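You operate a simulated robot arm through the tools that you are given. There is no shell and no other tool. Be economical: measure what you need, move in short steps, check, and stop when the job is done.

Carry out the task below with a simulated two-armed robot. There is one attempt and no reset: what you move stays moved.

TASK
Connect cart E's plug and air coupling at the docking bay, then throw the clamp lever and open the valve.
Fine: the brake stays on.

It is judged by the outcome, as a careful person would: the job done as asked, and still so three seconds after it is handed in. It fails if anything else is knocked over, pushed out of place, dropped, spilled or broken.

THE ROBOT
Two 7-joint arms with two-finger parallel grippers on one trunk, on a base that drives. Base frame: it is fixed to the floor where the robot stands at the start and does not move with it; the origin is under the middle of the robot, x ahead of it, y to its left, z up. Readings come in cm, degrees, newtons and seconds.
The left shoulder is at the start at [3.6, 10.1, 118.6], the right one opposite. Places, roughly: air socket at the docking bay [30, 90, 80]; blue valve lever at the docking bay [30, 100, 80]; brake pedal of cart e [80, 20, 10]; plug socket at the docking bay [30, 80, 80]; red-knobbed lever [20, 80, 70]. Payload 2.4 kg a hand.
Tool frame (each hand has its own): the origin (TCP) lies between the finger pads and is the grasp point; the fingertips stand 2.4 cm ahead of it; z points along the fingers, y is the line along which they close. Largest opening 6.8 cm; finger width 1.7, thickness 1; the body of the gripper, 4 by 7 cm, starts 4.1 cm behind the TCP.
Orientation is told as [roll, pitch, yaw] about the base's x, y, z axes, in that order, counted from this pose: with the fingers straight down and closing along the base's y, the tool's x points along the base's -x, its y along +y and its z along -z.

THE INTERFACE
- The arms move only by the tool arm_command. It takes "left_steps", "right_steps" or both (then of equal length, played together; a hand with none holds still); each is a list of rows, each an object of numbers (a shift or turn left out is 0, a gripper value left out holds the last): "tx", "ty", "tz": the shift along the tool's x, y, z in units of 50 mm (1.0 is 50 mm); "wx", "wy", "wz": the turn, a rotation vector about the tool's x, y, z in units of 5 degrees (1.0 is 5 degrees); "hand": the finger opening in m, from 0 to 0.068. In form: [{"tx": .., "ty": .., "tz": .., "wx": .., "wy": .., "wz": .., "hand": ..}, ...]. A call has 1 to 10 rows; each row shifts and turns the commanded pose from where the row before left it, along the tool's axes as they then stand. A call with a number of a shift or a turn outside -1 to 1 is refused whole. Each row takes 0.2 s and may step no farther than 5 cm and 8.6 degrees from the row before; otherwise, or with a gripper value out of range, the whole call is refused. A pose out of reach is approached as far as the arm can. The call stops where the force on the tool passes 90 N (or 10 N more than at its start, if that is more) or the arm is blocked; 0.2 s more then pass. Each finger travels about 7.2 cm/s and halts on what it meets, pressing with about 39 N; the grip force reading is that of the motor and also rises with nothing between the fingers. The clock runs only during rows and for 0.2 s after the last one: add rows that do not move to give the fingers time. The reply holds the time, the measured pose of the TCP, the force on the tool along the base axes, the opening and the grip force, in the units named above and with some noise, with the torque about the TCP (base axes, N m) and any sound that the robot's microphone picked up, and new pictures: "views" is both (left out), scene, wrist or none (wrist: the cameras of the hands that moved).
- Cameras (640 x 400 px; columns grow to the right, rows downward): "scene" is now at [10.24, 5.86, 133.78]; the picture's right is [0.65, -0.76, -0.00], its down [-0.53, -0.45, -0.72] and it looks along [0.55, 0.47, -0.69] (base axes); focal length 282 px, centre (320, 200). "left" rides on the left gripper at [8.4, -1.1, -7.5] in its tool frame; the picture's right is [0.13, 0.99, 0.00], its down [-0.60, 0.08, -0.79] and it looks along [-0.79, 0.10, 0.61] (tool axes); focal length 251 px, centre (320, 200). "right" rides on the right gripper at [8.4, 1.1, -7.5] in its tool frame; the picture's right is [-0.13, 0.99, 0.00], its down [-0.60, -0.08, -0.79] and it looks along [-0.79, -0.10, 0.61] (tool axes); focal length 251 px, centre (320, 200). There is no depth. A picture from a camera that has moved, and an enlarged one, comes with that camera's place and axes in the base frame and with its lens. The place of the scene camera against the robot may be out by one fixed shift of up to 1.8 cm in any direction.
- move_column(by): slides the trunk up (or, below 0, down) by that many cm; the arms and the scene camera ride with it, the base frame stays. It gives what a move gives, with no picture.
- roll_base(legs): drives the robot by 1 to 6 legs, each [ahead, left, turn to the left] in cm, cm and degrees, along the robot's own axes; the way and the turn of a leg run together, so that a leg with both is an arc; at most 150 cm and 180 degrees a leg. The arms and the cameras ride along, it lands a little off, and it stops where it bumps. It gives what a move gives, and a new picture of the scene camera.
- turn_head(pan, tilt): turns the head with the scene camera to pan (to the left, within 86 degrees either way) and tilt (down, from -29 to 69), counted from straight ahead of the robot. It gives what a move gives, and a new picture of the scene camera.
- enlarge(camera, box): a new picture of the part [left, top, right, bottom] of that camera's present view, enlarged. The clock stands still meanwhile.
- finish_job(): hands the job in; it is judged then, once.

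Work in short steps. Places have to be worked out from the pictures, the camera data and where the tool is seen: move nearer, look again, correct. Check each grasp and each placing, and mend what went wrong. You have 120 turns and 260 pictures in all, those below and enlarged ones among them. Open the grippers and draw the arms clear of the work before you hand the job in, unless the task says otherwise; then end with one line.

The tools are called as a command line: name --argument value ..., lists and objects as JSON in quotes. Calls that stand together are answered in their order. arm_command: Moves the arms, as the interface text tells. Its arguments: {"type":"object","properties":{"left_steps":{"type":"array","items":{"type":"object","properties":{"tx":{"type":"number"},"ty":{"type":"number"},"tz":{"type":"number"},"wx":{"type":"number"},"wy":{"type":"number"},"wz":{"type":"number"},"hand":{"type":"number"}}}},"right_steps":{"type":"array","items":{"type":"object","properties":{"tx":{"type":"number"},"ty":{"type":"number"},"tz":{"type":"number"},"wx":{"type":"number"},"wy":{"type":"number"},"wz":{"type":"number"},"hand":{"type":"number"}}}},"views":{"type":"string","enum":["both","scene","wrist","none"]}},"required":[]} The other tools are called the same way: move_column (by) slides the trunk up or down; roll_base (legs) drives the base; turn_head (pan, tilt) turns the head that bears the scene camera; enlarge (camera, box) takes an enlarged picture of a part of a camera's view; finish_job () hands the job in.

At the start:

```text
time: 0.0
left_position: [30.15, 31.83, 106.43]
left_ee_rot: [0.1, 0.0, 0.0]
left_contact_force: [0.7, 0.7, 0.1]
left_torque: [0.03, -0.01, -0.02]
left_grip_width: 6.79
left_grip_force: 0.1
right_position: [32.38, 2.95, 104.37]
right_ee_rot: [0.0, 0.1, 0.0]
right_contact_force: [0.7, -0.6, 0.3]
right_torque: [-0.01, 0.0, -0.02]
right_grip_width: 6.78
right_grip_force: 0.1
trunk travel left (down, up): [-40.0, 45.0]
robot x, y, heading: [0.31, -0.07, 0.1]
head pan, tilt: [40.6, 43.8]
```

scene: 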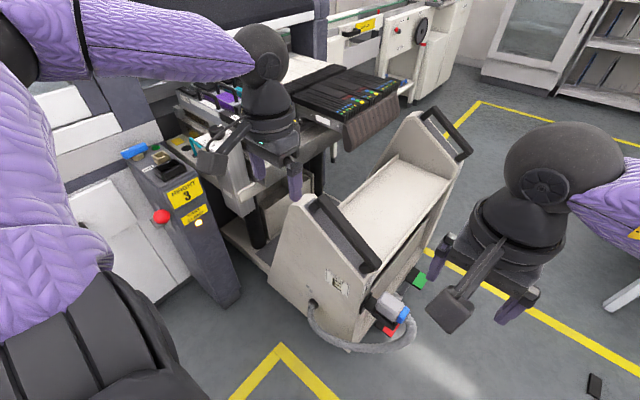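
right: 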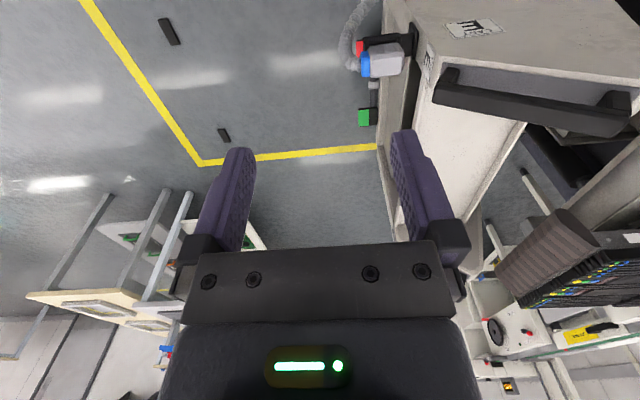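
left: 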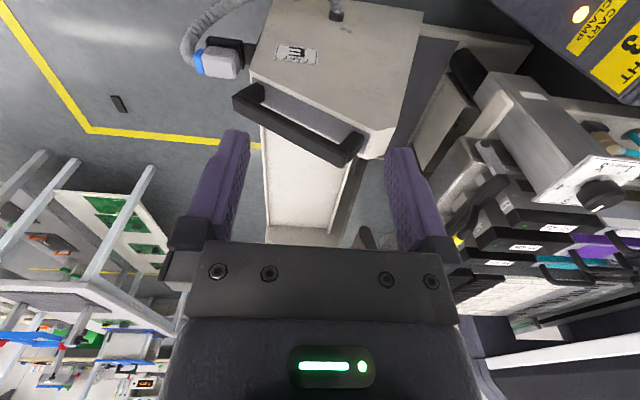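

I'll look closer at the docking post and at the cart's plug before moving.

enlarge --camera "scene" --box '[100, 120, 260, 240]'

enlarge --camera "scene" --box '[280, 250, 440, 360]'

```text
3.33 times, centred on (180, 180) of scene
camera zoom: at [10.24, 5.86, 133.78], right [0.65, -0.76, 0.0], down [-0.53, -0.45, -0.72], along [0.55, 0.47, -0.69], focal length 941 px, centre (787, 267)
```

zoom: 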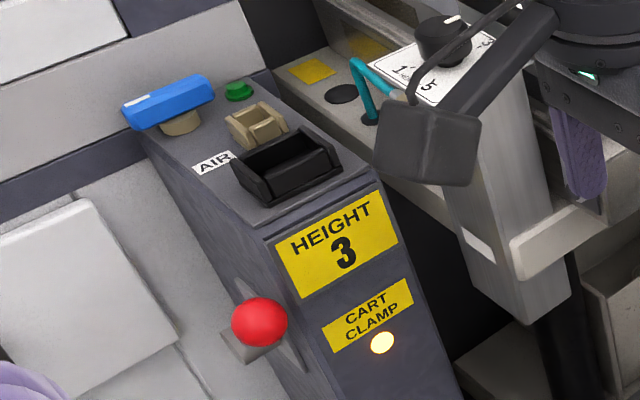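

```text
3.64 times, centred on (360, 305) of scene
camera zoom: at [10.24, 5.86, 133.78], right [0.65, -0.76, 0.0], down [-0.53, -0.45, -0.72], along [0.55, 0.47, -0.69], focal length 1027 px, centre (174, -182)
```

zoom: 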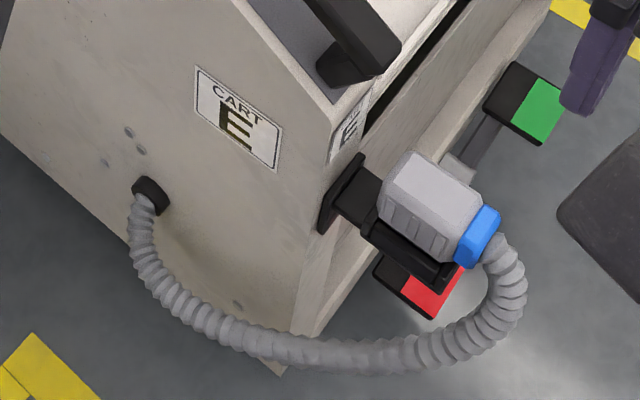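

enlarge --camera "left" --box '[160, 0, 420, 160]'

enlarge --camera "right" --box '[320, 0, 520, 130]'

```text
2.46 times, centred on (290, 80) of left
camera zoom: at [21.8, 30.74, 114.0], right [-0.13, 0.99, 0.0], down [0.6, 0.08, 0.79], along [0.79, 0.1, -0.61], focal length 619 px, centre (394, 495)
```

zoom: 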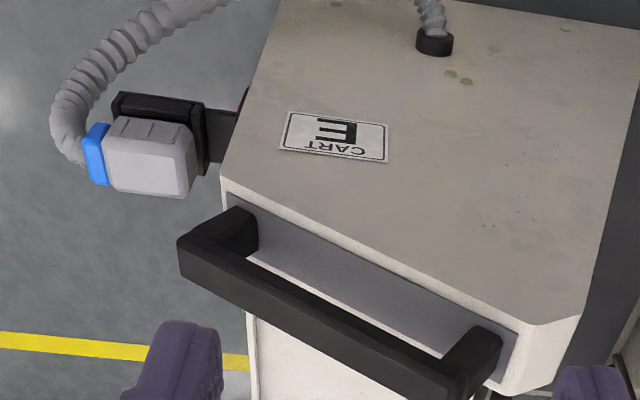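

```text
3.08 times, centred on (420, 65) of right
camera zoom: at [24.19, 4.12, 111.9], right [0.13, 0.99, 0.0], down [0.6, -0.08, 0.79], along [0.79, -0.1, -0.61], focal length 774 px, centre (12, 615)
```

zoom: 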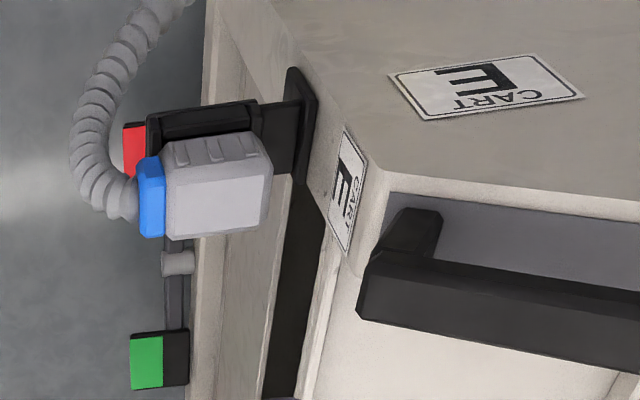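

turn_head --pan 75 --tilt 40

turn_head --pan 10 --tilt 45

turn_head --pan 50 --tilt 20

```text
time: 1.0
left_position: [30.2, 31.87, 106.61]
left_ee_rot: [0.0, 0.0, 0.1]
left_contact_force: [0.3, 0.5, 0.2]
left_torque: [0.02, -0.01, -0.01]
left_grip_width: 6.8
left_grip_force: 0.0
right_position: [32.38, 2.98, 104.49]
right_ee_rot: [0.0, 0.0, 0.0]
right_contact_force: [0.7, -0.2, -0.5]
right_torque: [0.03, 0.0, -0.02]
right_grip_width: 6.78
right_grip_force: 0.0
trunk travel left (down, up): [-40.0, 45.0]
robot x, y, heading: [0.04, 0.01, -0.2]
head pan, tilt: [75.0, 40.0]
camera scene: at [6.21, 8.72, 134.34], right [0.97, -0.26, 0.0], down [-0.17, -0.62, -0.77], along [0.2, 0.74, -0.64], focal length 282 px, centre (320, 200)
```

scene: 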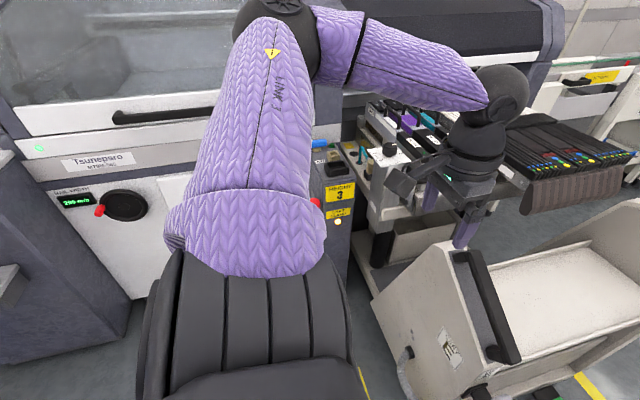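

```text
time: 2.4
left_position: [30.22, 31.94, 106.4]
left_ee_rot: [0.0, 0.0, 0.0]
left_contact_force: [0.3, -0.5, 0.2]
left_torque: [-0.01, 0.03, -0.01]
left_grip_width: 6.81
left_grip_force: 0.1
right_position: [32.45, 3.07, 104.47]
right_ee_rot: [0.0, 0.0, 0.0]
right_contact_force: [0.0, 0.0, -0.5]
right_torque: [0.02, -0.01, -0.01]
right_grip_width: 6.77
right_grip_force: 0.0
trunk travel left (down, up): [-40.0, 45.0]
robot x, y, heading: [-0.19, -0.27, -0.1]
head pan, tilt: [10.0, 45.0]
camera scene: at [12.01, 1.93, 133.61], right [0.17, -0.98, 0.0], down [-0.7, -0.12, -0.71], along [0.7, 0.12, -0.71], focal length 282 px, centre (320, 200)
```

scene: 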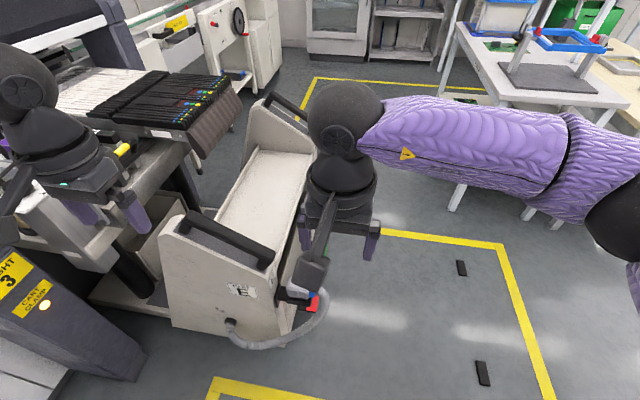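

```text
time: 3.4
left_position: [30.16, 31.83, 106.51]
left_ee_rot: [-0.1, 0.0, 0.0]
left_contact_force: [-0.7, 0.0, -0.1]
left_torque: [-0.01, 0.0, -0.01]
left_grip_width: 6.82
left_grip_force: 0.1
right_position: [32.47, 3.07, 104.47]
right_ee_rot: [0.0, 0.0, 0.0]
right_contact_force: [0.4, 0.4, 0.4]
right_torque: [-0.02, 0.0, 0.01]
right_grip_width: 6.77
right_grip_force: 0.1
trunk travel left (down, up): [-40.0, 45.0]
robot x, y, heading: [0.13, 0.11, -0.1]
head pan, tilt: [50.0, 20.0]
camera scene: at [10.0, 7.64, 137.47], right [0.77, -0.64, 0.0], down [-0.22, -0.26, -0.94], along [0.6, 0.72, -0.34], focal length 282 px, centre (320, 200)
```

scene: 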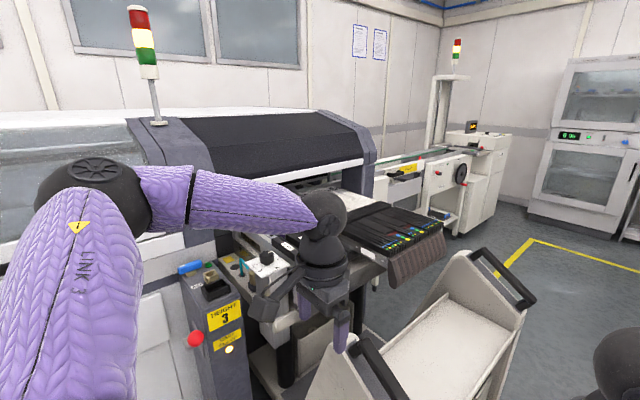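

I can't see a separate air coupling yet. I'll shift the robot to the right, where the floor is clear, to view the cart's plug side.

roll_base --legs '[[0, -30, 0]]'

turn_head --pan 35 --tilt 45

turn_head --pan -70 --tilt 30

```text
time: 5.5
left_position: [30.12, 2.3, 106.49]
left_ee_rot: [0.0, 0.0, 0.2]
left_contact_force: [-0.7, 0.1, 0.2]
left_torque: [0.01, -0.05, -0.01]
left_grip_width: 6.81
left_grip_force: 0.0
right_position: [32.61, -26.65, 104.39]
right_ee_rot: [0.0, -0.1, 0.3]
right_contact_force: [-0.4, -1.6, 0.0]
right_torque: [0.01, 0.02, -0.02]
right_grip_width: 6.8
right_grip_force: 0.1
trunk travel left (down, up): [-40.0, 45.0]
robot x, y, heading: [0.16, -30.12, 0.1]
head pan, tilt: [50.0, 20.0]
camera scene: at [10.02, -22.11, 137.48], right [0.77, -0.64, 0.0], down [-0.22, -0.26, -0.94], along [0.6, 0.72, -0.34], focal length 282 px, centre (320, 200)
```

scene: 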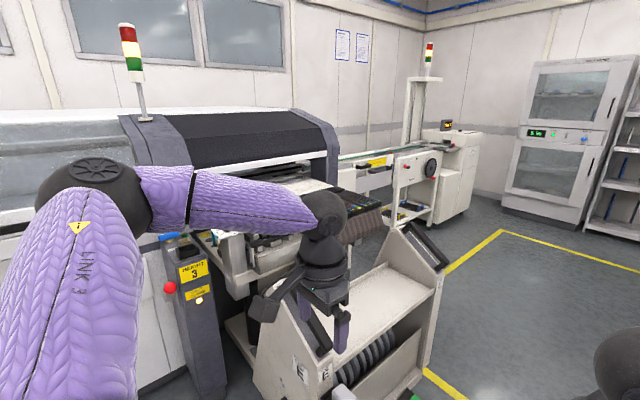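

```text
time: 6.3
left_position: [30.11, 2.22, 106.4]
left_ee_rot: [0.0, 0.0, 0.2]
left_contact_force: [-0.5, 0.3, -0.2]
left_torque: [0.01, 0.01, 0.01]
left_grip_width: 6.79
left_grip_force: 0.1
right_position: [32.59, -26.57, 104.41]
right_ee_rot: [0.0, 0.0, 0.1]
right_contact_force: [0.5, -0.5, -0.5]
right_torque: [0.01, -0.03, 0.02]
right_grip_width: 6.8
right_grip_force: 0.1
trunk travel left (down, up): [-40.0, 45.0]
robot x, y, heading: [-0.05, -29.63, 0.4]
head pan, tilt: [35.0, 45.0]
camera scene: at [10.7, -24.51, 133.62], right [0.58, -0.82, 0.0], down [-0.58, -0.41, -0.71], along [0.58, 0.41, -0.71], focal length 282 px, centre (320, 200)
```

scene: 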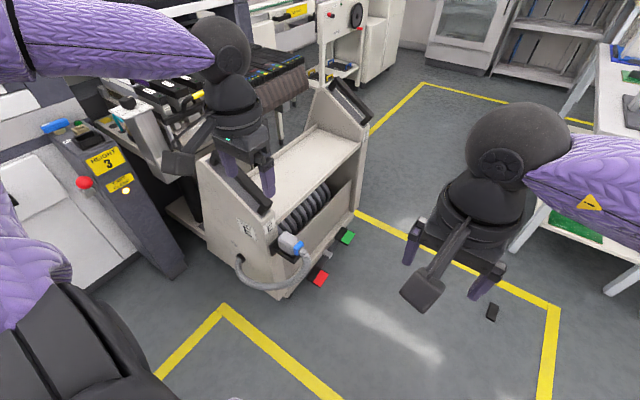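

```text
time: 8.2
left_position: [30.12, 2.25, 106.36]
left_ee_rot: [0.0, 0.0, 0.1]
left_contact_force: [0.4, -0.1, -0.4]
left_torque: [-0.05, -0.02, -0.02]
left_grip_width: 6.84
left_grip_force: 0.0
right_position: [32.55, -26.57, 104.39]
right_ee_rot: [0.0, 0.0, 0.1]
right_contact_force: [-1.0, 0.4, 0.0]
right_torque: [0.01, 0.01, 0.0]
right_grip_width: 6.79
right_grip_force: 0.0
trunk travel left (down, up): [-40.0, 45.0]
robot x, y, heading: [0.31, -29.96, 0.2]
head pan, tilt: [-70.0, 30.0]
camera scene: at [7.18, -37.69, 135.87], right [-0.94, -0.35, 0.0], down [-0.17, 0.47, -0.87], along [0.3, -0.81, -0.5], focal length 282 px, centre (320, 200)
```

scene: 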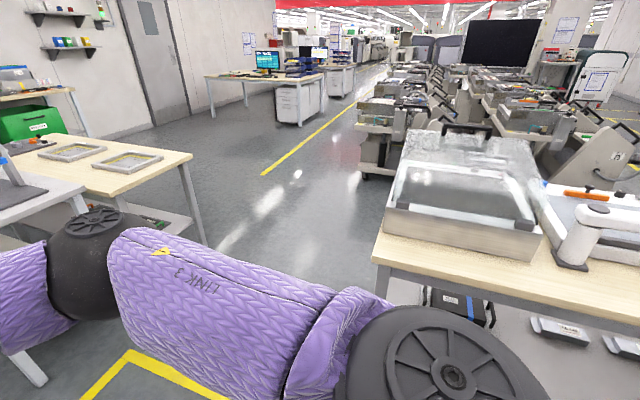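

turn_head --pan 42 --tilt 45

enlarge --camera "scene" --box '[260, 200, 400, 290]'

enlarge --camera "scene" --box '[60, 100, 220, 200]'

```text
time: 10.1
left_position: [30.2, 2.38, 106.38]
left_ee_rot: [-0.1, 0.1, 0.2]
left_contact_force: [0.0, 0.6, -0.4]
left_torque: [0.01, 0.0, -0.01]
left_grip_width: 6.8
left_grip_force: 0.0
right_position: [32.45, -26.62, 104.39]
right_ee_rot: [0.0, -0.1, 0.2]
right_contact_force: [-0.4, -0.8, -0.3]
right_torque: [0.01, 0.01, 0.02]
right_grip_width: 6.81
right_grip_force: 0.0
trunk travel left (down, up): [-40.0, 45.0]
robot x, y, heading: [0.09, -29.97, 0.2]
head pan, tilt: [42.0, 45.0]
camera scene: at [10.08, -23.75, 133.61], right [0.67, -0.74, 0.0], down [-0.52, -0.47, -0.71], along [0.52, 0.47, -0.71], focal length 282 px, centre (320, 200)
```

scene: 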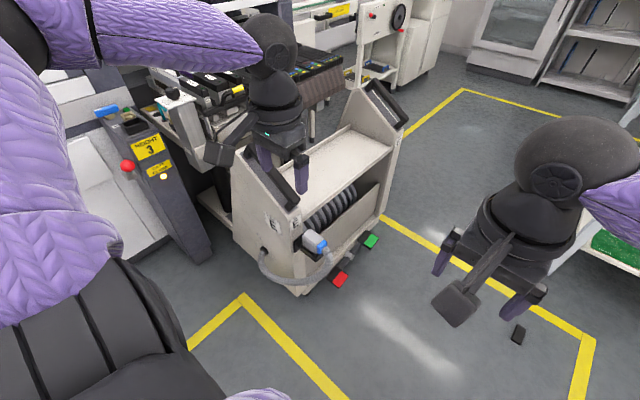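

```text
4.44 times, centred on (330, 245) of scene
camera zoom: at [10.08, -23.75, 133.61], right [0.67, -0.74, 0.0], down [-0.52, -0.47, -0.71], along [0.52, 0.47, -0.71], focal length 1255 px, centre (276, 0)
```

zoom: 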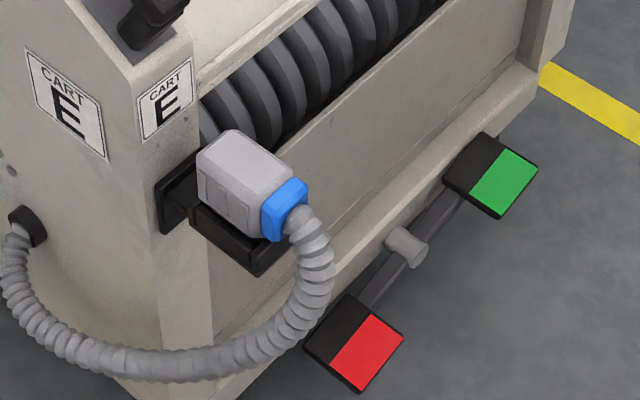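

```text
4.00 times, centred on (140, 150) of scene
camera zoom: at [10.08, -23.75, 133.61], right [0.67, -0.74, 0.0], down [-0.52, -0.47, -0.71], along [0.52, 0.47, -0.71], focal length 1130 px, centre (1040, 400)
```

zoom: 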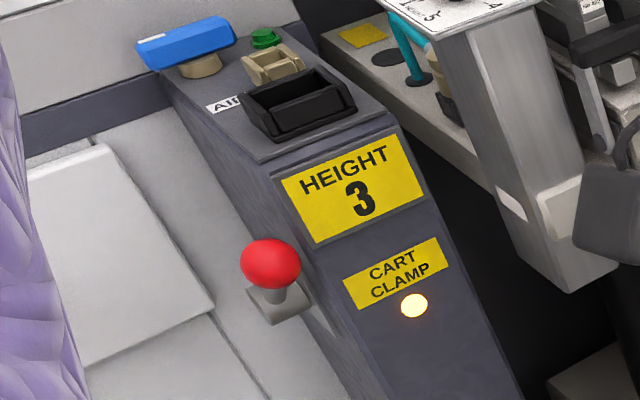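

The bench with the feeders seems to be part of cart E. The teal hose by the height dial may be its air line, so I'll drive closer to the post to inspect it.

roll_base --legs '[[-12, 0, 0], [0, 72, 0]]'

turn_head --pan 40 --tilt 45

```text
time: 14.9
left_position: [17.66, 74.71, 106.35]
left_ee_rot: [-0.1, 0.1, 0.3]
left_contact_force: [0.2, -0.8, -0.8]
left_torque: [-0.05, 0.01, 0.0]
left_grip_width: 6.79
left_grip_force: 0.1
right_position: [20.17, 46.01, 104.4]
right_ee_rot: [0.0, 0.0, 0.4]
right_contact_force: [-0.4, 0.4, -1.5]
right_torque: [0.0, 0.01, 0.02]
right_grip_width: 6.8
right_grip_force: 0.2
trunk travel left (down, up): [-40.0, 45.0]
robot x, y, heading: [-12.04, 42.63, 0.2]
head pan, tilt: [42.0, 45.0]
camera scene: at [-2.31, 48.69, 133.61], right [0.67, -0.74, 0.0], down [-0.52, -0.48, -0.71], along [0.52, 0.48, -0.71], focal length 282 px, centre (320, 200)
```

scene: 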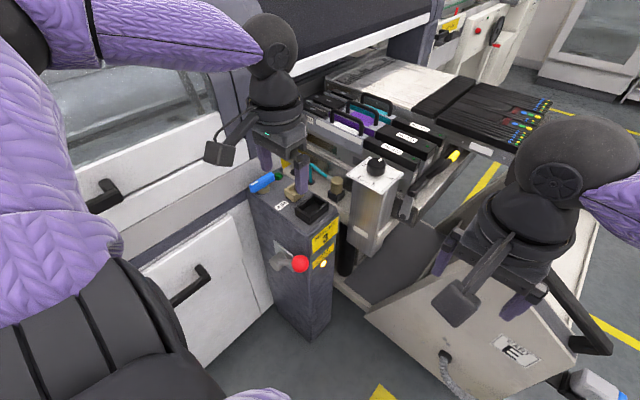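

```text
time: 15.5
left_position: [17.65, 74.8, 106.34]
left_ee_rot: [0.0, 0.0, 0.4]
left_contact_force: [0.3, -0.3, -0.1]
left_torque: [0.04, 0.04, -0.01]
left_grip_width: 6.81
left_grip_force: 0.0
right_position: [20.17, 45.95, 104.33]
right_ee_rot: [0.0, 0.0, 0.5]
right_contact_force: [-0.3, -0.2, 0.2]
right_torque: [0.01, 0.0, -0.02]
right_grip_width: 6.8
right_grip_force: 0.0
trunk travel left (down, up): [-40.0, 45.0]
robot x, y, heading: [-12.34, 42.64, 0.8]
head pan, tilt: [40.0, 45.0]
camera scene: at [-2.12, 48.45, 133.61], right [0.65, -0.76, 0.0], down [-0.54, -0.46, -0.71], along [0.54, 0.46, -0.71], focal length 282 px, centre (320, 200)
```

scene: 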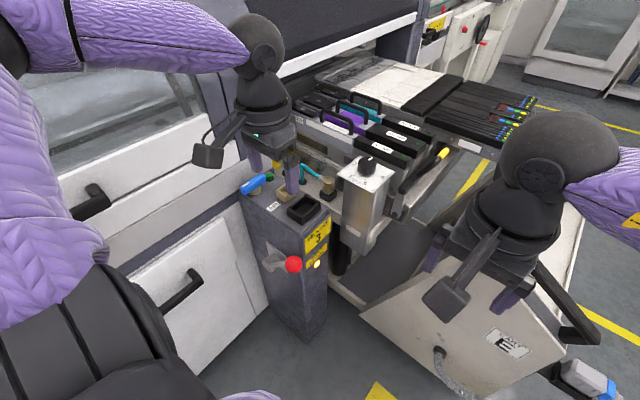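

enlarge --camera "scene" --box '[230, 140, 400, 280]'

enlarge --camera "left" --box '[0, 0, 640, 400]'

```text
2.86 times, centred on (315, 210) of scene
camera zoom: at [-2.12, 48.45, 133.61], right [0.65, -0.76, 0.0], down [-0.54, -0.46, -0.71], along [0.54, 0.46, -0.71], focal length 807 px, centre (334, 171)
```

zoom: 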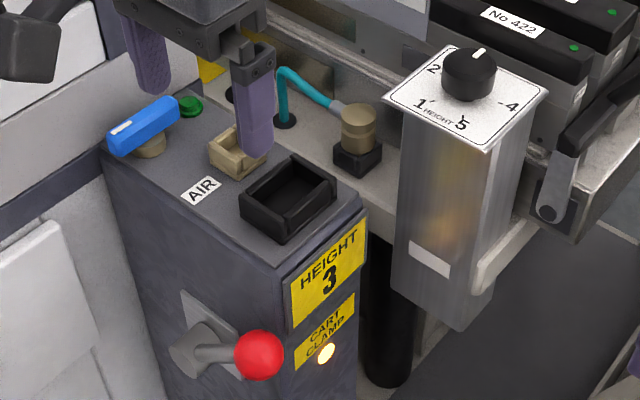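

```text
1.00 times, centred on (320, 200) of left (not enlarged: the box is as wide or as high as the picture)
camera zoom: at [9.26, 73.55, 114.0], right [-0.14, 0.99, 0.0], down [0.6, 0.08, 0.79], along [0.79, 0.11, -0.61], focal length 251 px, centre (320, 200)
```

zoom: 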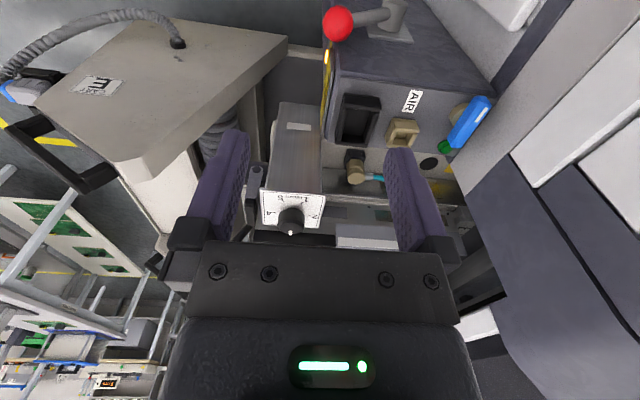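

enlarge --camera "scene" --box '[335, 145, 405, 190]'

enlarge --camera "left" --box '[240, 150, 360, 245]'

enlarge --camera "left" --box '[310, 60, 510, 200]'

```text
8.89 times, centred on (370, 168) of scene
camera zoom: at [-2.12, 48.45, 133.61], right [0.65, -0.76, 0.0], down [-0.54, -0.46, -0.71], along [0.54, 0.46, -0.71], focal length 2510 px, centre (-124, 489)
```

zoom: 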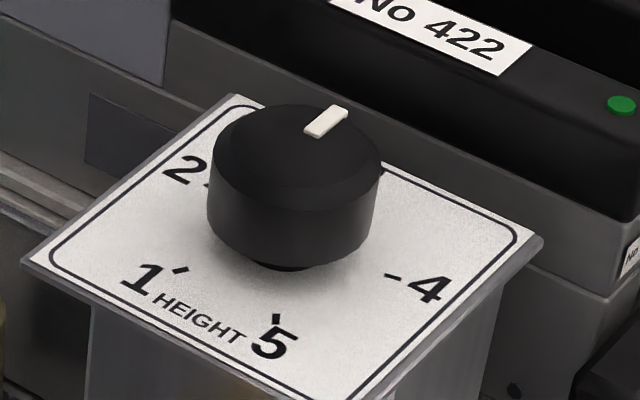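

```text
4.21 times, centred on (300, 198) of left
camera zoom: at [9.26, 73.55, 114.0], right [-0.14, 0.99, 0.0], down [0.6, 0.08, 0.79], along [0.79, 0.11, -0.61], focal length 1059 px, centre (404, 210)
```

zoom: 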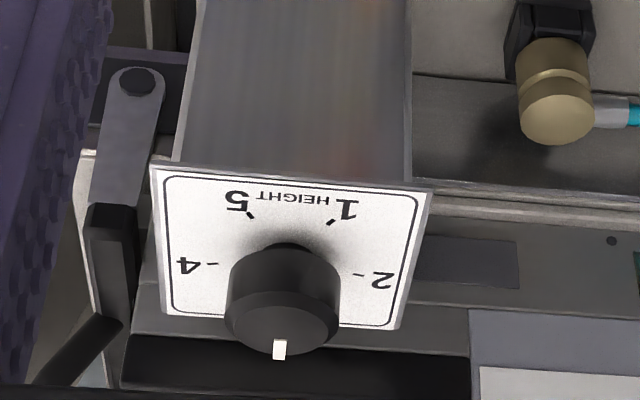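

```text
2.86 times, centred on (410, 130) of left
camera zoom: at [9.26, 73.55, 114.0], right [-0.14, 0.99, 0.0], down [0.6, 0.08, 0.79], along [0.79, 0.11, -0.61], focal length 718 px, centre (63, 400)
```

zoom: 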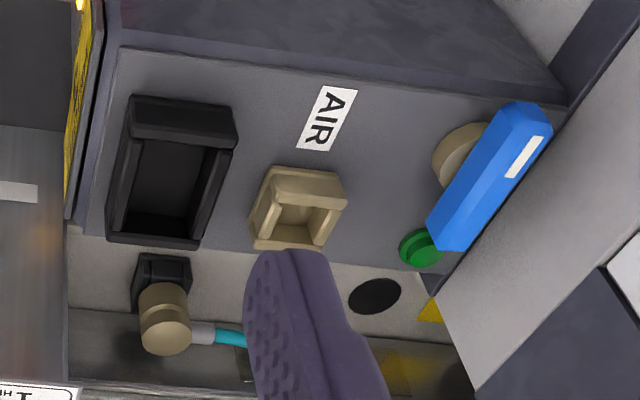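

The air coupling is the brass fitting with the teal hose, parked in a black holder beside the dial, and the dial already points at 3. I'll move the left hand back and up to triangulate the sockets.

arm_command --left_steps '[{"tx": 1}, {"tx": 1}, {"tz": -1}, {"tz": -0.6}, {}]' --views "wrist"

enlarge --camera "left" --box '[280, 40, 500, 180]'

```text
time: 16.7
left_position: [7.51, 74.82, 114.58]
left_ee_rot: [0.0, 0.0, 0.4]
left_contact_force: [0.7, 0.2, 0.2]
left_torque: [-0.01, -0.02, -0.03]
left_grip_width: 6.81
left_grip_force: 0.2
right_position: [20.19, 45.92, 104.53]
right_ee_rot: [-0.1, -0.1, 0.5]
right_contact_force: [-0.5, 0.1, -0.9]
right_torque: [0.01, 0.03, 0.03]
right_grip_width: 6.79
right_grip_force: 0.1
trunk travel left (down, up): [-40.0, 45.0]
robot x, y, heading: [-12.49, 42.19, 0.4]
head pan, tilt: [40.0, 45.0]
camera left: at [-0.78, 73.61, 122.19], right [-0.14, 0.99, 0.0], down [0.6, 0.08, 0.79], along [0.79, 0.11, -0.61], focal length 251 px, centre (320, 200)
```

left: 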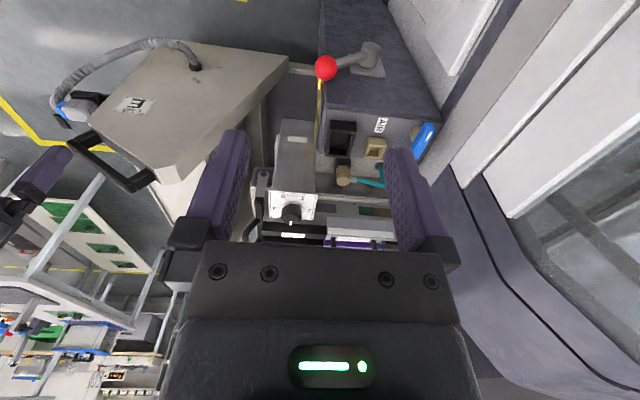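

```text
2.86 times, centred on (390, 110) of left
camera zoom: at [-0.78, 73.61, 122.19], right [-0.14, 0.99, 0.0], down [0.6, 0.08, 0.79], along [0.79, 0.11, -0.61], focal length 718 px, centre (120, 457)
```

zoom: 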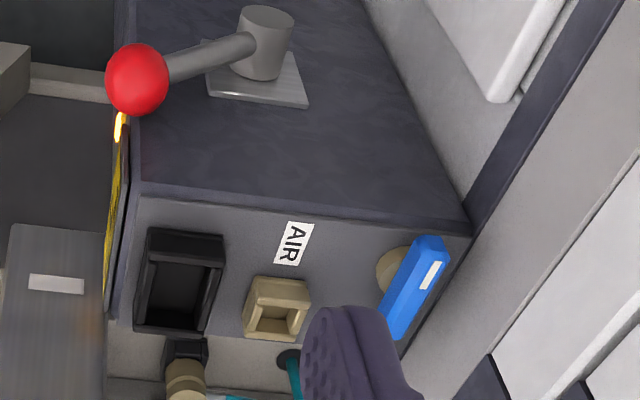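

Working estimates: black socket rim (31, 82, 83), tan air socket (32.5, 89.5, 82), brass coupling top (44, 85, 81), red knob (22, 78, 71.5). I'll lower the trunk and edge closer.

move_column --by -18

turn_head --pan 20 --tilt 65

```text
time: 18.7
left_position: [7.51, 74.67, 96.44]
left_ee_rot: [0.0, 0.0, 0.4]
left_contact_force: [0.0, -0.6, 0.2]
left_torque: [0.0, 0.01, 0.0]
left_grip_width: 6.81
left_grip_force: 0.0
right_position: [20.03, 45.97, 86.29]
right_ee_rot: [0.0, 0.0, 0.4]
right_contact_force: [0.3, -1.9, -1.1]
right_torque: [0.01, 0.01, 0.01]
right_grip_width: 6.8
right_grip_force: 0.0
trunk travel left (down, up): [-22.0, 63.0]
robot x, y, heading: [-12.31, 42.61, 0.4]
head pan, tilt: [40.0, 45.0]
```

```text
time: 19.5
left_position: [7.53, 74.62, 96.34]
left_ee_rot: [0.1, 0.0, 0.4]
left_contact_force: [-0.2, 0.5, 0.5]
left_torque: [-0.01, 0.03, 0.04]
left_grip_width: 6.82
left_grip_force: 0.0
right_position: [20.11, 45.87, 86.4]
right_ee_rot: [0.0, -0.1, 0.5]
right_contact_force: [-0.7, 0.2, 0.2]
right_torque: [0.02, -0.01, -0.01]
right_grip_width: 6.81
right_grip_force: 0.0
trunk travel left (down, up): [-22.0, 63.0]
robot x, y, heading: [-12.45, 42.53, 0.4]
head pan, tilt: [20.0, 65.0]
camera scene: at [0.92, 45.33, 112.9], right [0.35, -0.94, 0.0], down [-0.85, -0.32, -0.42], along [0.4, 0.15, -0.91], focal length 282 px, centre (320, 200)
```

scene: 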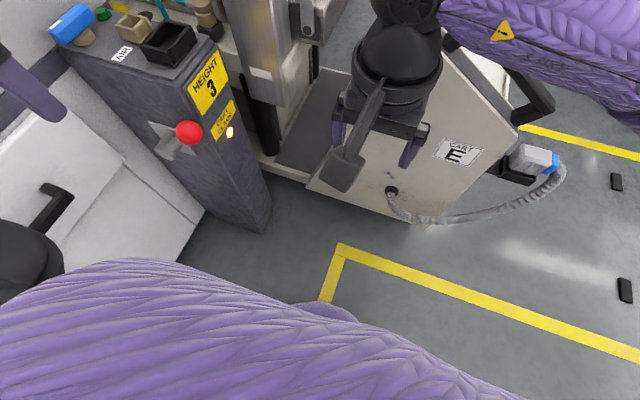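

The floor ahead is clear up to x≈45, so I'll drive a bit closer.

roll_base --legs '[[12, 7, 0]]'

arm_command --left_steps '[{"tx": -1}, {"tx": -0.6}, {"ty": 0.3}, {}]' --views "wrist"

turn_head --pan 45 --tilt 50

```text
time: 20.8
left_position: [19.77, 81.66, 96.39]
left_ee_rot: [0.1, -0.1, 0.5]
left_contact_force: [0.6, -0.2, 0.2]
left_torque: [0.03, 0.01, -0.01]
left_grip_width: 6.8
left_grip_force: 0.1
right_position: [32.29, 53.01, 86.45]
right_ee_rot: [-0.1, 0.0, 0.5]
right_contact_force: [0.2, -0.2, 0.8]
right_torque: [0.02, -0.01, -0.04]
right_grip_width: 6.77
right_grip_force: 0.0
trunk travel left (down, up): [-22.0, 63.0]
robot x, y, heading: [-0.27, 49.65, 0.5]
head pan, tilt: [20.0, 65.0]
camera scene: at [13.08, 52.34, 112.89], right [0.35, -0.94, 0.0], down [-0.85, -0.32, -0.42], along [0.4, 0.15, -0.91], focal length 282 px, centre (320, 200)
```

scene: 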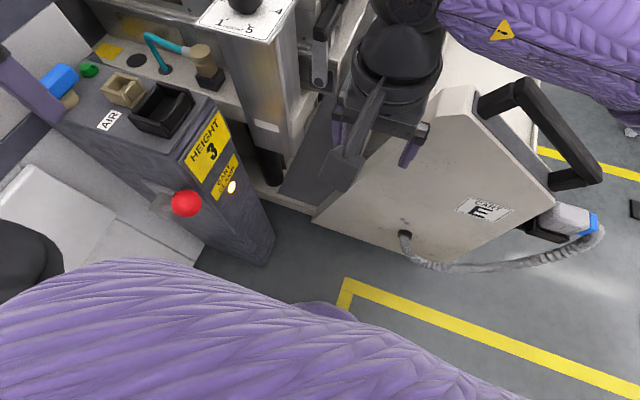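

```text
time: 21.8
left_position: [27.74, 83.37, 96.4]
left_ee_rot: [0.0, 0.0, 0.4]
left_contact_force: [-1.2, -0.2, 0.0]
left_torque: [0.01, 0.0, 0.01]
left_grip_width: 6.81
left_grip_force: 0.0
right_position: [32.33, 52.99, 86.36]
right_ee_rot: [0.0, 0.1, 0.3]
right_contact_force: [-1.0, -0.3, 0.4]
right_torque: [0.0, 0.01, 0.01]
right_grip_width: 6.8
right_grip_force: 0.1
trunk travel left (down, up): [-22.0, 63.0]
robot x, y, heading: [-0.12, 50.09, 0.6]
head pan, tilt: [20.0, 65.0]
camera left: at [19.48, 82.15, 104.05], right [-0.14, 0.99, 0.0], down [0.6, 0.08, 0.79], along [0.79, 0.11, -0.61], focal length 251 px, centre (320, 200)
```

left: 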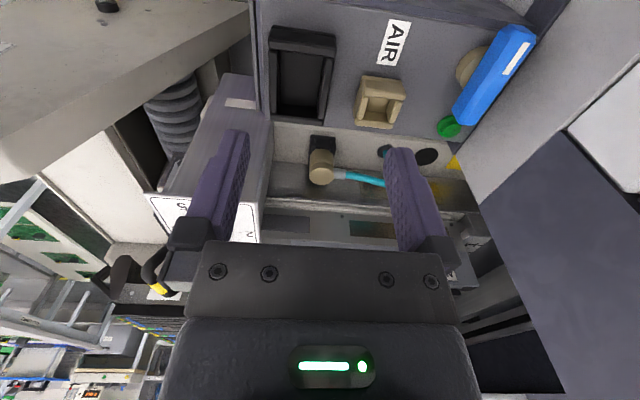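

```text
time: 22.7
left_position: [27.76, 83.38, 96.5]
left_ee_rot: [0.0, -0.1, 0.4]
left_contact_force: [-0.4, 0.5, -0.1]
left_torque: [0.02, 0.0, 0.05]
left_grip_width: 6.81
left_grip_force: 0.0
right_position: [32.24, 53.0, 86.41]
right_ee_rot: [0.0, 0.0, 0.4]
right_contact_force: [0.0, 0.7, -0.3]
right_torque: [0.02, 0.02, -0.02]
right_grip_width: 6.81
right_grip_force: 0.1
trunk travel left (down, up): [-22.0, 63.0]
robot x, y, heading: [0.09, 49.71, 0.5]
head pan, tilt: [45.0, 50.0]
camera scene: at [12.8, 55.7, 114.7], right [0.71, -0.7, 0.0], down [-0.54, -0.55, -0.64], along [0.45, 0.46, -0.77], focal length 282 px, centre (320, 200)
```

scene: 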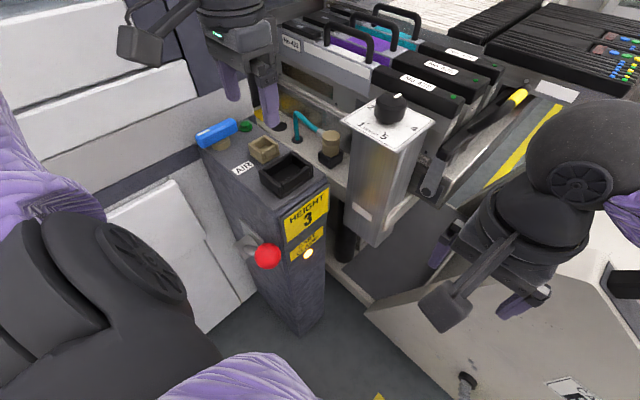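

enlarge --camera "scene" --box '[190, 100, 350, 200]'

enlarge --camera "left" --box '[250, 0, 480, 200]'

```text
4.00 times, centred on (270, 150) of scene
camera zoom: at [12.8, 55.7, 114.7], right [0.71, -0.7, 0.0], down [-0.54, -0.55, -0.64], along [0.45, 0.46, -0.77], focal length 1130 px, centre (520, 400)
```

zoom: 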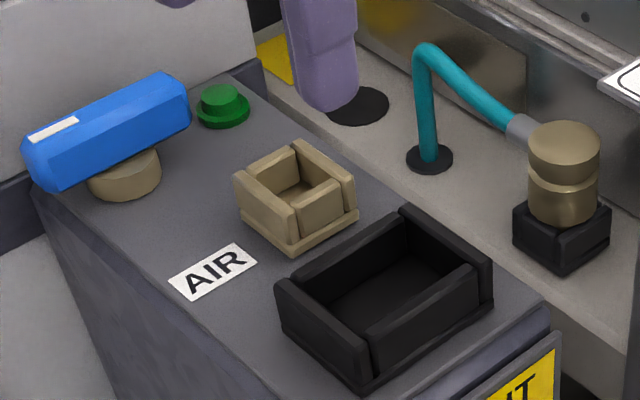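

```text
2.00 times, centred on (365, 100) of left
camera zoom: at [19.48, 82.13, 104.05], right [-0.14, 0.99, 0.0], down [0.6, 0.08, 0.79], along [0.79, 0.11, -0.61], focal length 503 px, centre (230, 400)
```

zoom: 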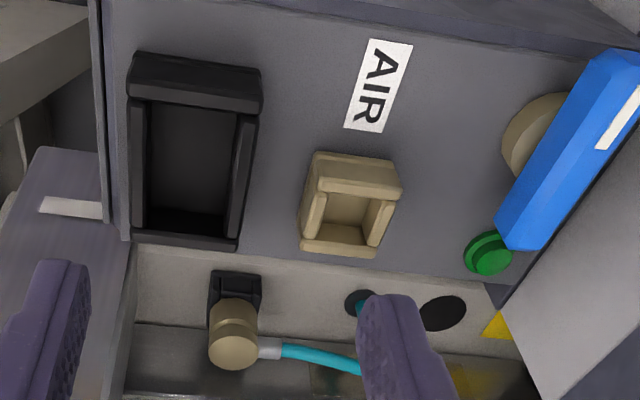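

Clear view now: the tan rim centre is about (32.4, 89.7, 82.4), the black rim centre (31.4, 82, 82.8), and the brass about (45.5, 86, 79). The brass hose barb points +y, so I'll yaw the left hand −90° to close along x with its camera on the +y side.

arm_command --left_steps '[{"wz": 1}, {"wz": 1}, {"wz": 1}, {"wz": 1}, {"wz": 1}, {"wz": 1}, {"wz": 1}, {"wz": 1}, {"wz": 1}]' --views "none"

arm_command --left_steps '[{"wz": 1}, {"wz": 1}, {"wz": 1}, {"wz": 1}, {"wz": 1}, {"wz": 1}, {"wz": 1}, {"wz": 1}, {"wz": 1}, {}]'

```text
time: 24.7
left_position: [27.86, 83.21, 96.37]
left_ee_rot: [0.0, 0.0, -44.7]
left_contact_force: [-1.0, -0.6, -0.2]
left_torque: [0.01, 0.01, 0.0]
left_grip_width: 6.81
left_grip_force: 0.0
right_position: [32.24, 52.9, 86.39]
right_ee_rot: [0.0, 0.0, 0.5]
right_contact_force: [0.0, -0.7, -0.3]
right_torque: [0.0, -0.03, -0.01]
right_grip_width: 6.79
right_grip_force: 0.1
trunk travel left (down, up): [-22.0, 63.0]
robot x, y, heading: [-0.37, 49.47, 0.3]
head pan, tilt: [45.0, 50.0]
```

```text
time: 26.9
left_position: [27.77, 83.28, 96.43]
left_ee_rot: [0.0, 0.0, -89.8]
left_contact_force: [-0.1, -0.4, -0.2]
left_torque: [0.04, -0.01, 0.01]
left_grip_width: 6.8
left_grip_force: 0.0
right_position: [32.38, 52.95, 86.34]
right_ee_rot: [-0.1, 0.0, 0.4]
right_contact_force: [0.7, 0.0, 0.3]
right_torque: [-0.02, -0.03, -0.03]
right_grip_width: 6.8
right_grip_force: 0.1
trunk travel left (down, up): [-22.0, 63.0]
robot x, y, heading: [-0.17, 49.47, 0.5]
head pan, tilt: [45.0, 50.0]
camera scene: at [12.79, 55.7, 114.7], right [0.71, -0.7, 0.0], down [-0.54, -0.55, -0.64], along [0.45, 0.46, -0.77], focal length 282 px, centre (320, 200)
camera left: at [26.66, 91.59, 104.01], right [0.99, 0.14, 0.0], down [0.08, -0.6, 0.79], along [0.11, -0.79, -0.61], focal length 251 px, centre (320, 200)
```

scene: 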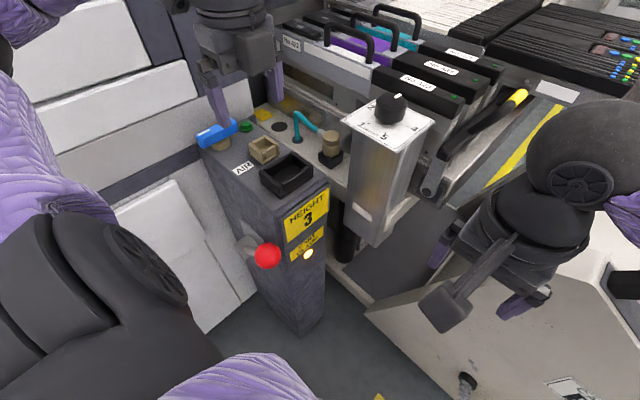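
left: 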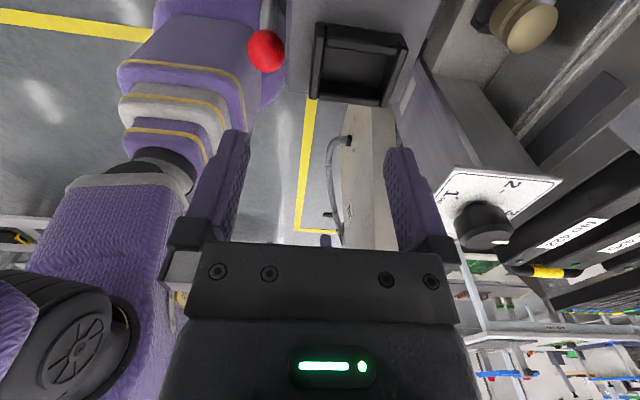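

Brass top confirmed at about (45.5, 86.1, 79.3). Moving over it at the current height.

arm_command --left_steps '[{"ty": 1}, {"ty": 1}, {"ty": 1}, {"ty": 0.54, "tx": 0.56}, {}]'

enlarge --camera "scene" --box '[240, 60, 400, 180]'

```text
time: 28.1
left_position: [45.33, 86.23, 96.56]
left_ee_rot: [-0.2, -0.1, -89.8]
left_contact_force: [0.0, -0.9, -1.8]
left_torque: [0.01, 0.0, 0.0]
left_grip_width: 6.8
left_grip_force: 0.1
right_position: [32.29, 52.89, 86.39]
right_ee_rot: [-0.1, -0.1, 0.4]
right_contact_force: [0.0, 0.0, -0.3]
right_torque: [0.05, 0.01, 0.02]
right_grip_width: 6.83
right_grip_force: 0.0
trunk travel left (down, up): [-22.0, 63.0]
robot x, y, heading: [-0.46, 49.7, 0.5]
head pan, tilt: [45.0, 50.0]
camera scene: at [12.83, 55.7, 114.7], right [0.71, -0.7, 0.0], down [-0.54, -0.55, -0.64], along [0.45, 0.46, -0.77], focal length 282 px, centre (320, 200)
camera left: at [44.17, 94.54, 104.06], right [0.99, 0.13, 0.0], down [0.08, -0.6, 0.79], along [0.11, -0.79, -0.61], focal length 251 px, centre (320, 200)
```

scene: 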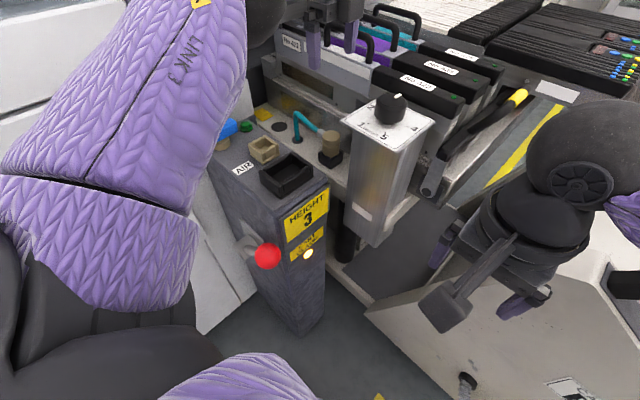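
left: 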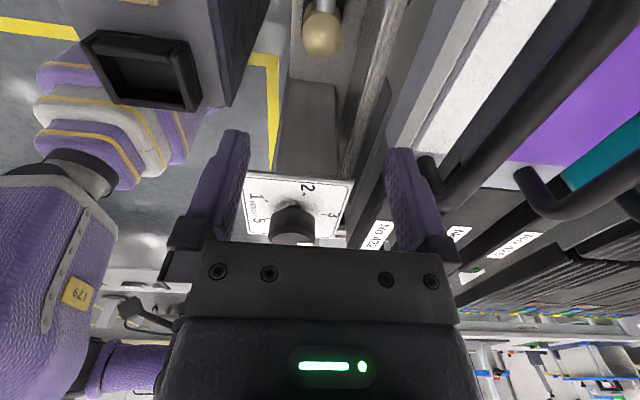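

```text
3.33 times, centred on (320, 120) of scene
camera zoom: at [12.83, 55.7, 114.7], right [0.71, -0.7, 0.0], down [-0.54, -0.55, -0.64], along [0.45, 0.46, -0.77], focal length 941 px, centre (320, 467)
```

zoom: 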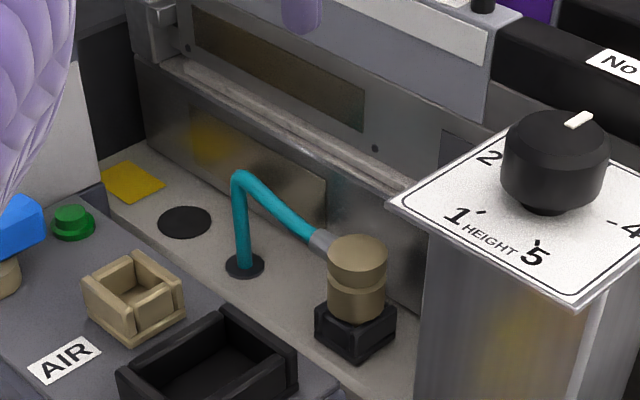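

enlarge --camera "left" --box '[260, 0, 460, 125]'

```text
3.20 times, centred on (360, 62) of left
camera zoom: at [44.17, 94.54, 104.06], right [0.99, 0.13, 0.0], down [0.08, -0.6, 0.79], along [0.11, -0.79, -0.61], focal length 805 px, centre (192, 640)
```

zoom: 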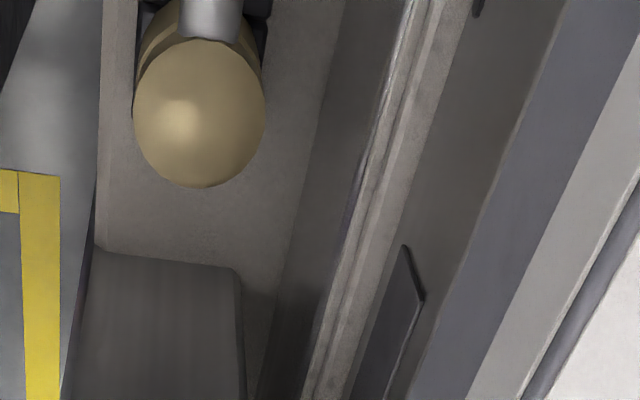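

Coupling centre is about (45.5, 86, top 79.3), with the cart plate near x≈49.4, so I'll use a narrow opening of 4.8 cm. Descending partway, then looking.

arm_command --left_steps '[{"hand": 0.048, "ty": 0.01, "tx": -0.04}, {"tz": 1}, {"tz": 1}, {"tz": 0.6}, {}]'

enlarge --camera "scene" --box '[240, 60, 400, 180]'

```text
time: 29.3
left_position: [45.44, 85.93, 83.45]
left_ee_rot: [0.1, 0.1, -89.7]
left_contact_force: [0.6, 0.2, -0.3]
left_torque: [0.02, -0.04, 0.01]
left_grip_width: 4.8
left_grip_force: 0.0
right_position: [32.24, 53.01, 86.39]
right_ee_rot: [-0.1, 0.0, 0.5]
right_contact_force: [-0.7, 0.2, 0.2]
right_torque: [-0.01, 0.03, 0.02]
right_grip_width: 6.79
right_grip_force: 0.1
trunk travel left (down, up): [-22.0, 63.0]
robot x, y, heading: [-0.04, 49.65, 0.1]
head pan, tilt: [45.0, 50.0]
camera scene: at [12.81, 55.7, 114.7], right [0.71, -0.7, 0.0], down [-0.54, -0.55, -0.64], along [0.45, 0.46, -0.77], focal length 282 px, centre (320, 200)
camera left: at [44.38, 94.35, 91.12], right [0.99, 0.14, 0.0], down [0.08, -0.6, 0.79], along [0.11, -0.79, -0.61], focal length 251 px, centre (320, 200)
```

scene: 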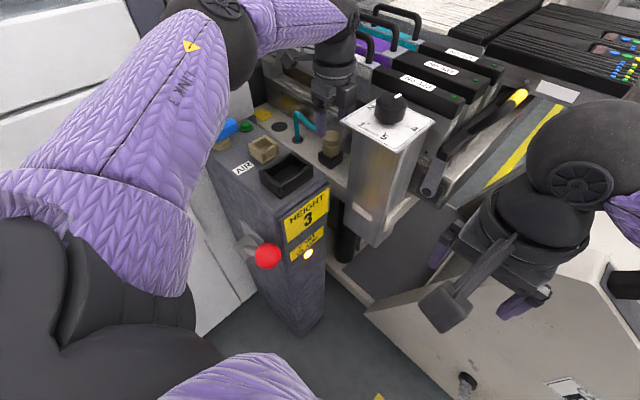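
left: 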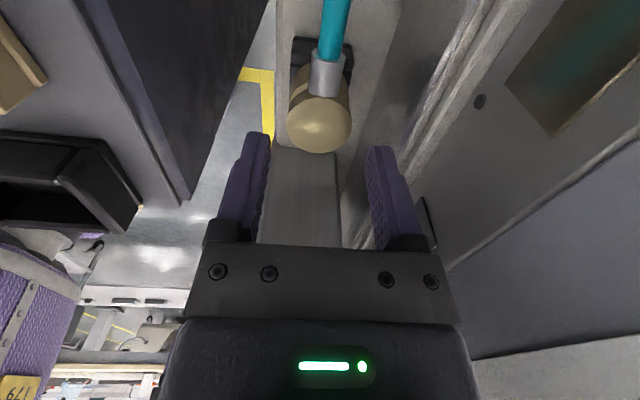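

```text
3.33 times, centred on (320, 120) of scene
camera zoom: at [12.81, 55.7, 114.7], right [0.71, -0.7, 0.0], down [-0.54, -0.55, -0.64], along [0.45, 0.46, -0.77], focal length 941 px, centre (320, 467)
```

zoom: 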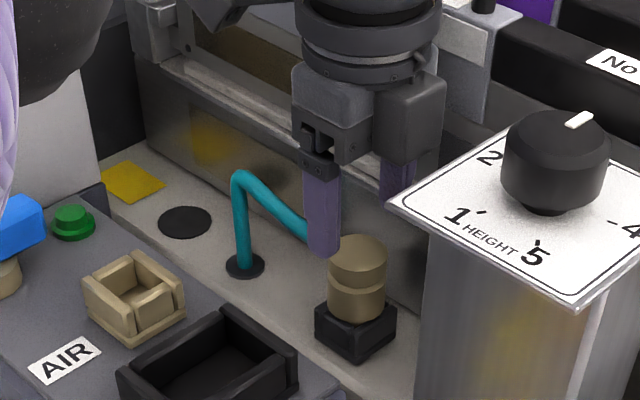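

arm_command --left_steps '[{"tx": -0.06, "tz": 0.5}, {"tz": 0.5}, {}]'

enlarge --camera "scene" --box '[240, 60, 400, 180]'

```text
time: 30.1
left_position: [45.56, 85.8, 78.57]
left_ee_rot: [0.2, 0.1, -89.5]
left_contact_force: [-0.3, 0.5, 0.4]
left_torque: [0.0, 0.03, -0.03]
left_grip_width: 4.8
left_grip_force: 0.0
right_position: [32.35, 52.95, 86.32]
right_ee_rot: [0.0, -0.1, 0.5]
right_contact_force: [0.2, -0.3, -0.6]
right_torque: [0.04, -0.01, -0.01]
right_grip_width: 6.79
right_grip_force: 0.0
trunk travel left (down, up): [-22.0, 63.0]
robot x, y, heading: [-0.47, 49.66, 0.3]
head pan, tilt: [45.0, 50.0]
camera scene: at [12.81, 55.7, 114.7], right [0.71, -0.7, 0.0], down [-0.54, -0.55, -0.64], along [0.45, 0.46, -0.77], focal length 282 px, centre (320, 200)
camera left: at [44.38, 94.19, 86.03], right [0.99, 0.14, 0.0], down [0.08, -0.6, 0.79], along [0.11, -0.79, -0.61], focal length 251 px, centre (320, 200)
```

scene: 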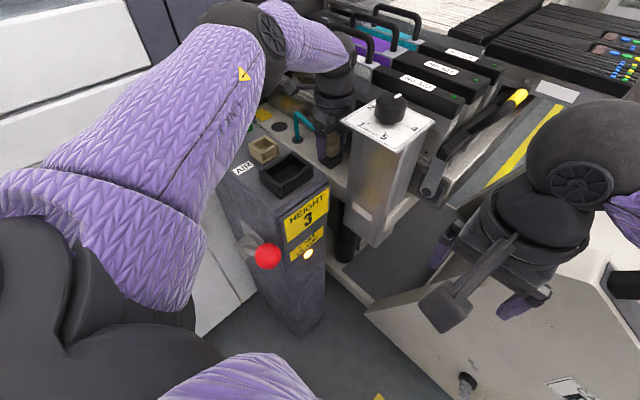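
left: 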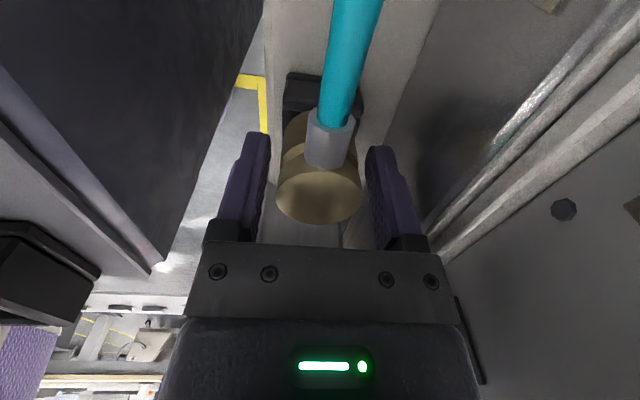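

```text
3.33 times, centred on (320, 120) of scene
camera zoom: at [12.81, 55.7, 114.7], right [0.71, -0.7, 0.0], down [-0.54, -0.55, -0.64], along [0.45, 0.46, -0.77], focal length 941 px, centre (320, 467)
```

zoom: 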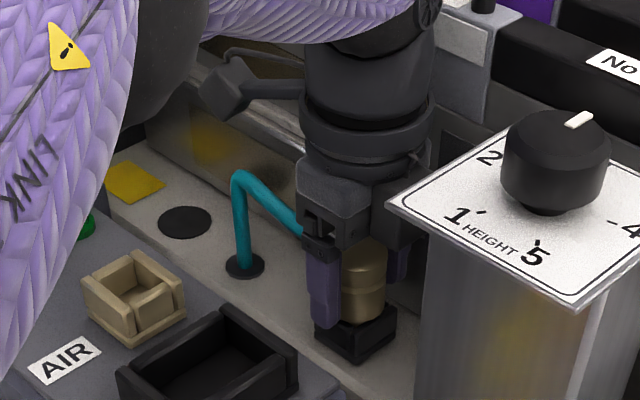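

Fingers straddle the coupling; I'll raise slightly so the tips stay off the holder, then close.

arm_command --left_steps '[{"tz": -0.14}, {"hand": 0.02}, {}, {}, {}]' --views "wrist"

```text
time: 31.3
left_position: [45.46, 85.72, 79.09]
left_ee_rot: [0.0, 0.0, -89.6]
left_contact_force: [0.8, -0.2, 0.1]
left_torque: [-0.07, 0.01, -0.01]
left_grip_width: 3.49
left_grip_force: 39.0
right_position: [32.26, 52.97, 86.4]
right_ee_rot: [-0.1, 0.0, 0.4]
right_contact_force: [-0.9, 0.0, 0.4]
right_torque: [-0.02, -0.01, -0.01]
right_grip_width: 6.79
right_grip_force: 0.0
trunk travel left (down, up): [-22.0, 63.0]
robot x, y, heading: [-0.06, 49.8, 0.4]
head pan, tilt: [45.0, 50.0]
camera left: at [44.32, 94.08, 86.77], right [0.99, 0.14, 0.0], down [0.08, -0.6, 0.79], along [0.11, -0.79, -0.61], focal length 251 px, centre (320, 200)
```

left: 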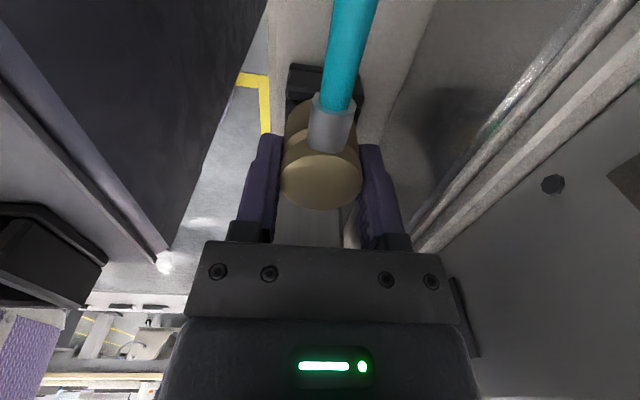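

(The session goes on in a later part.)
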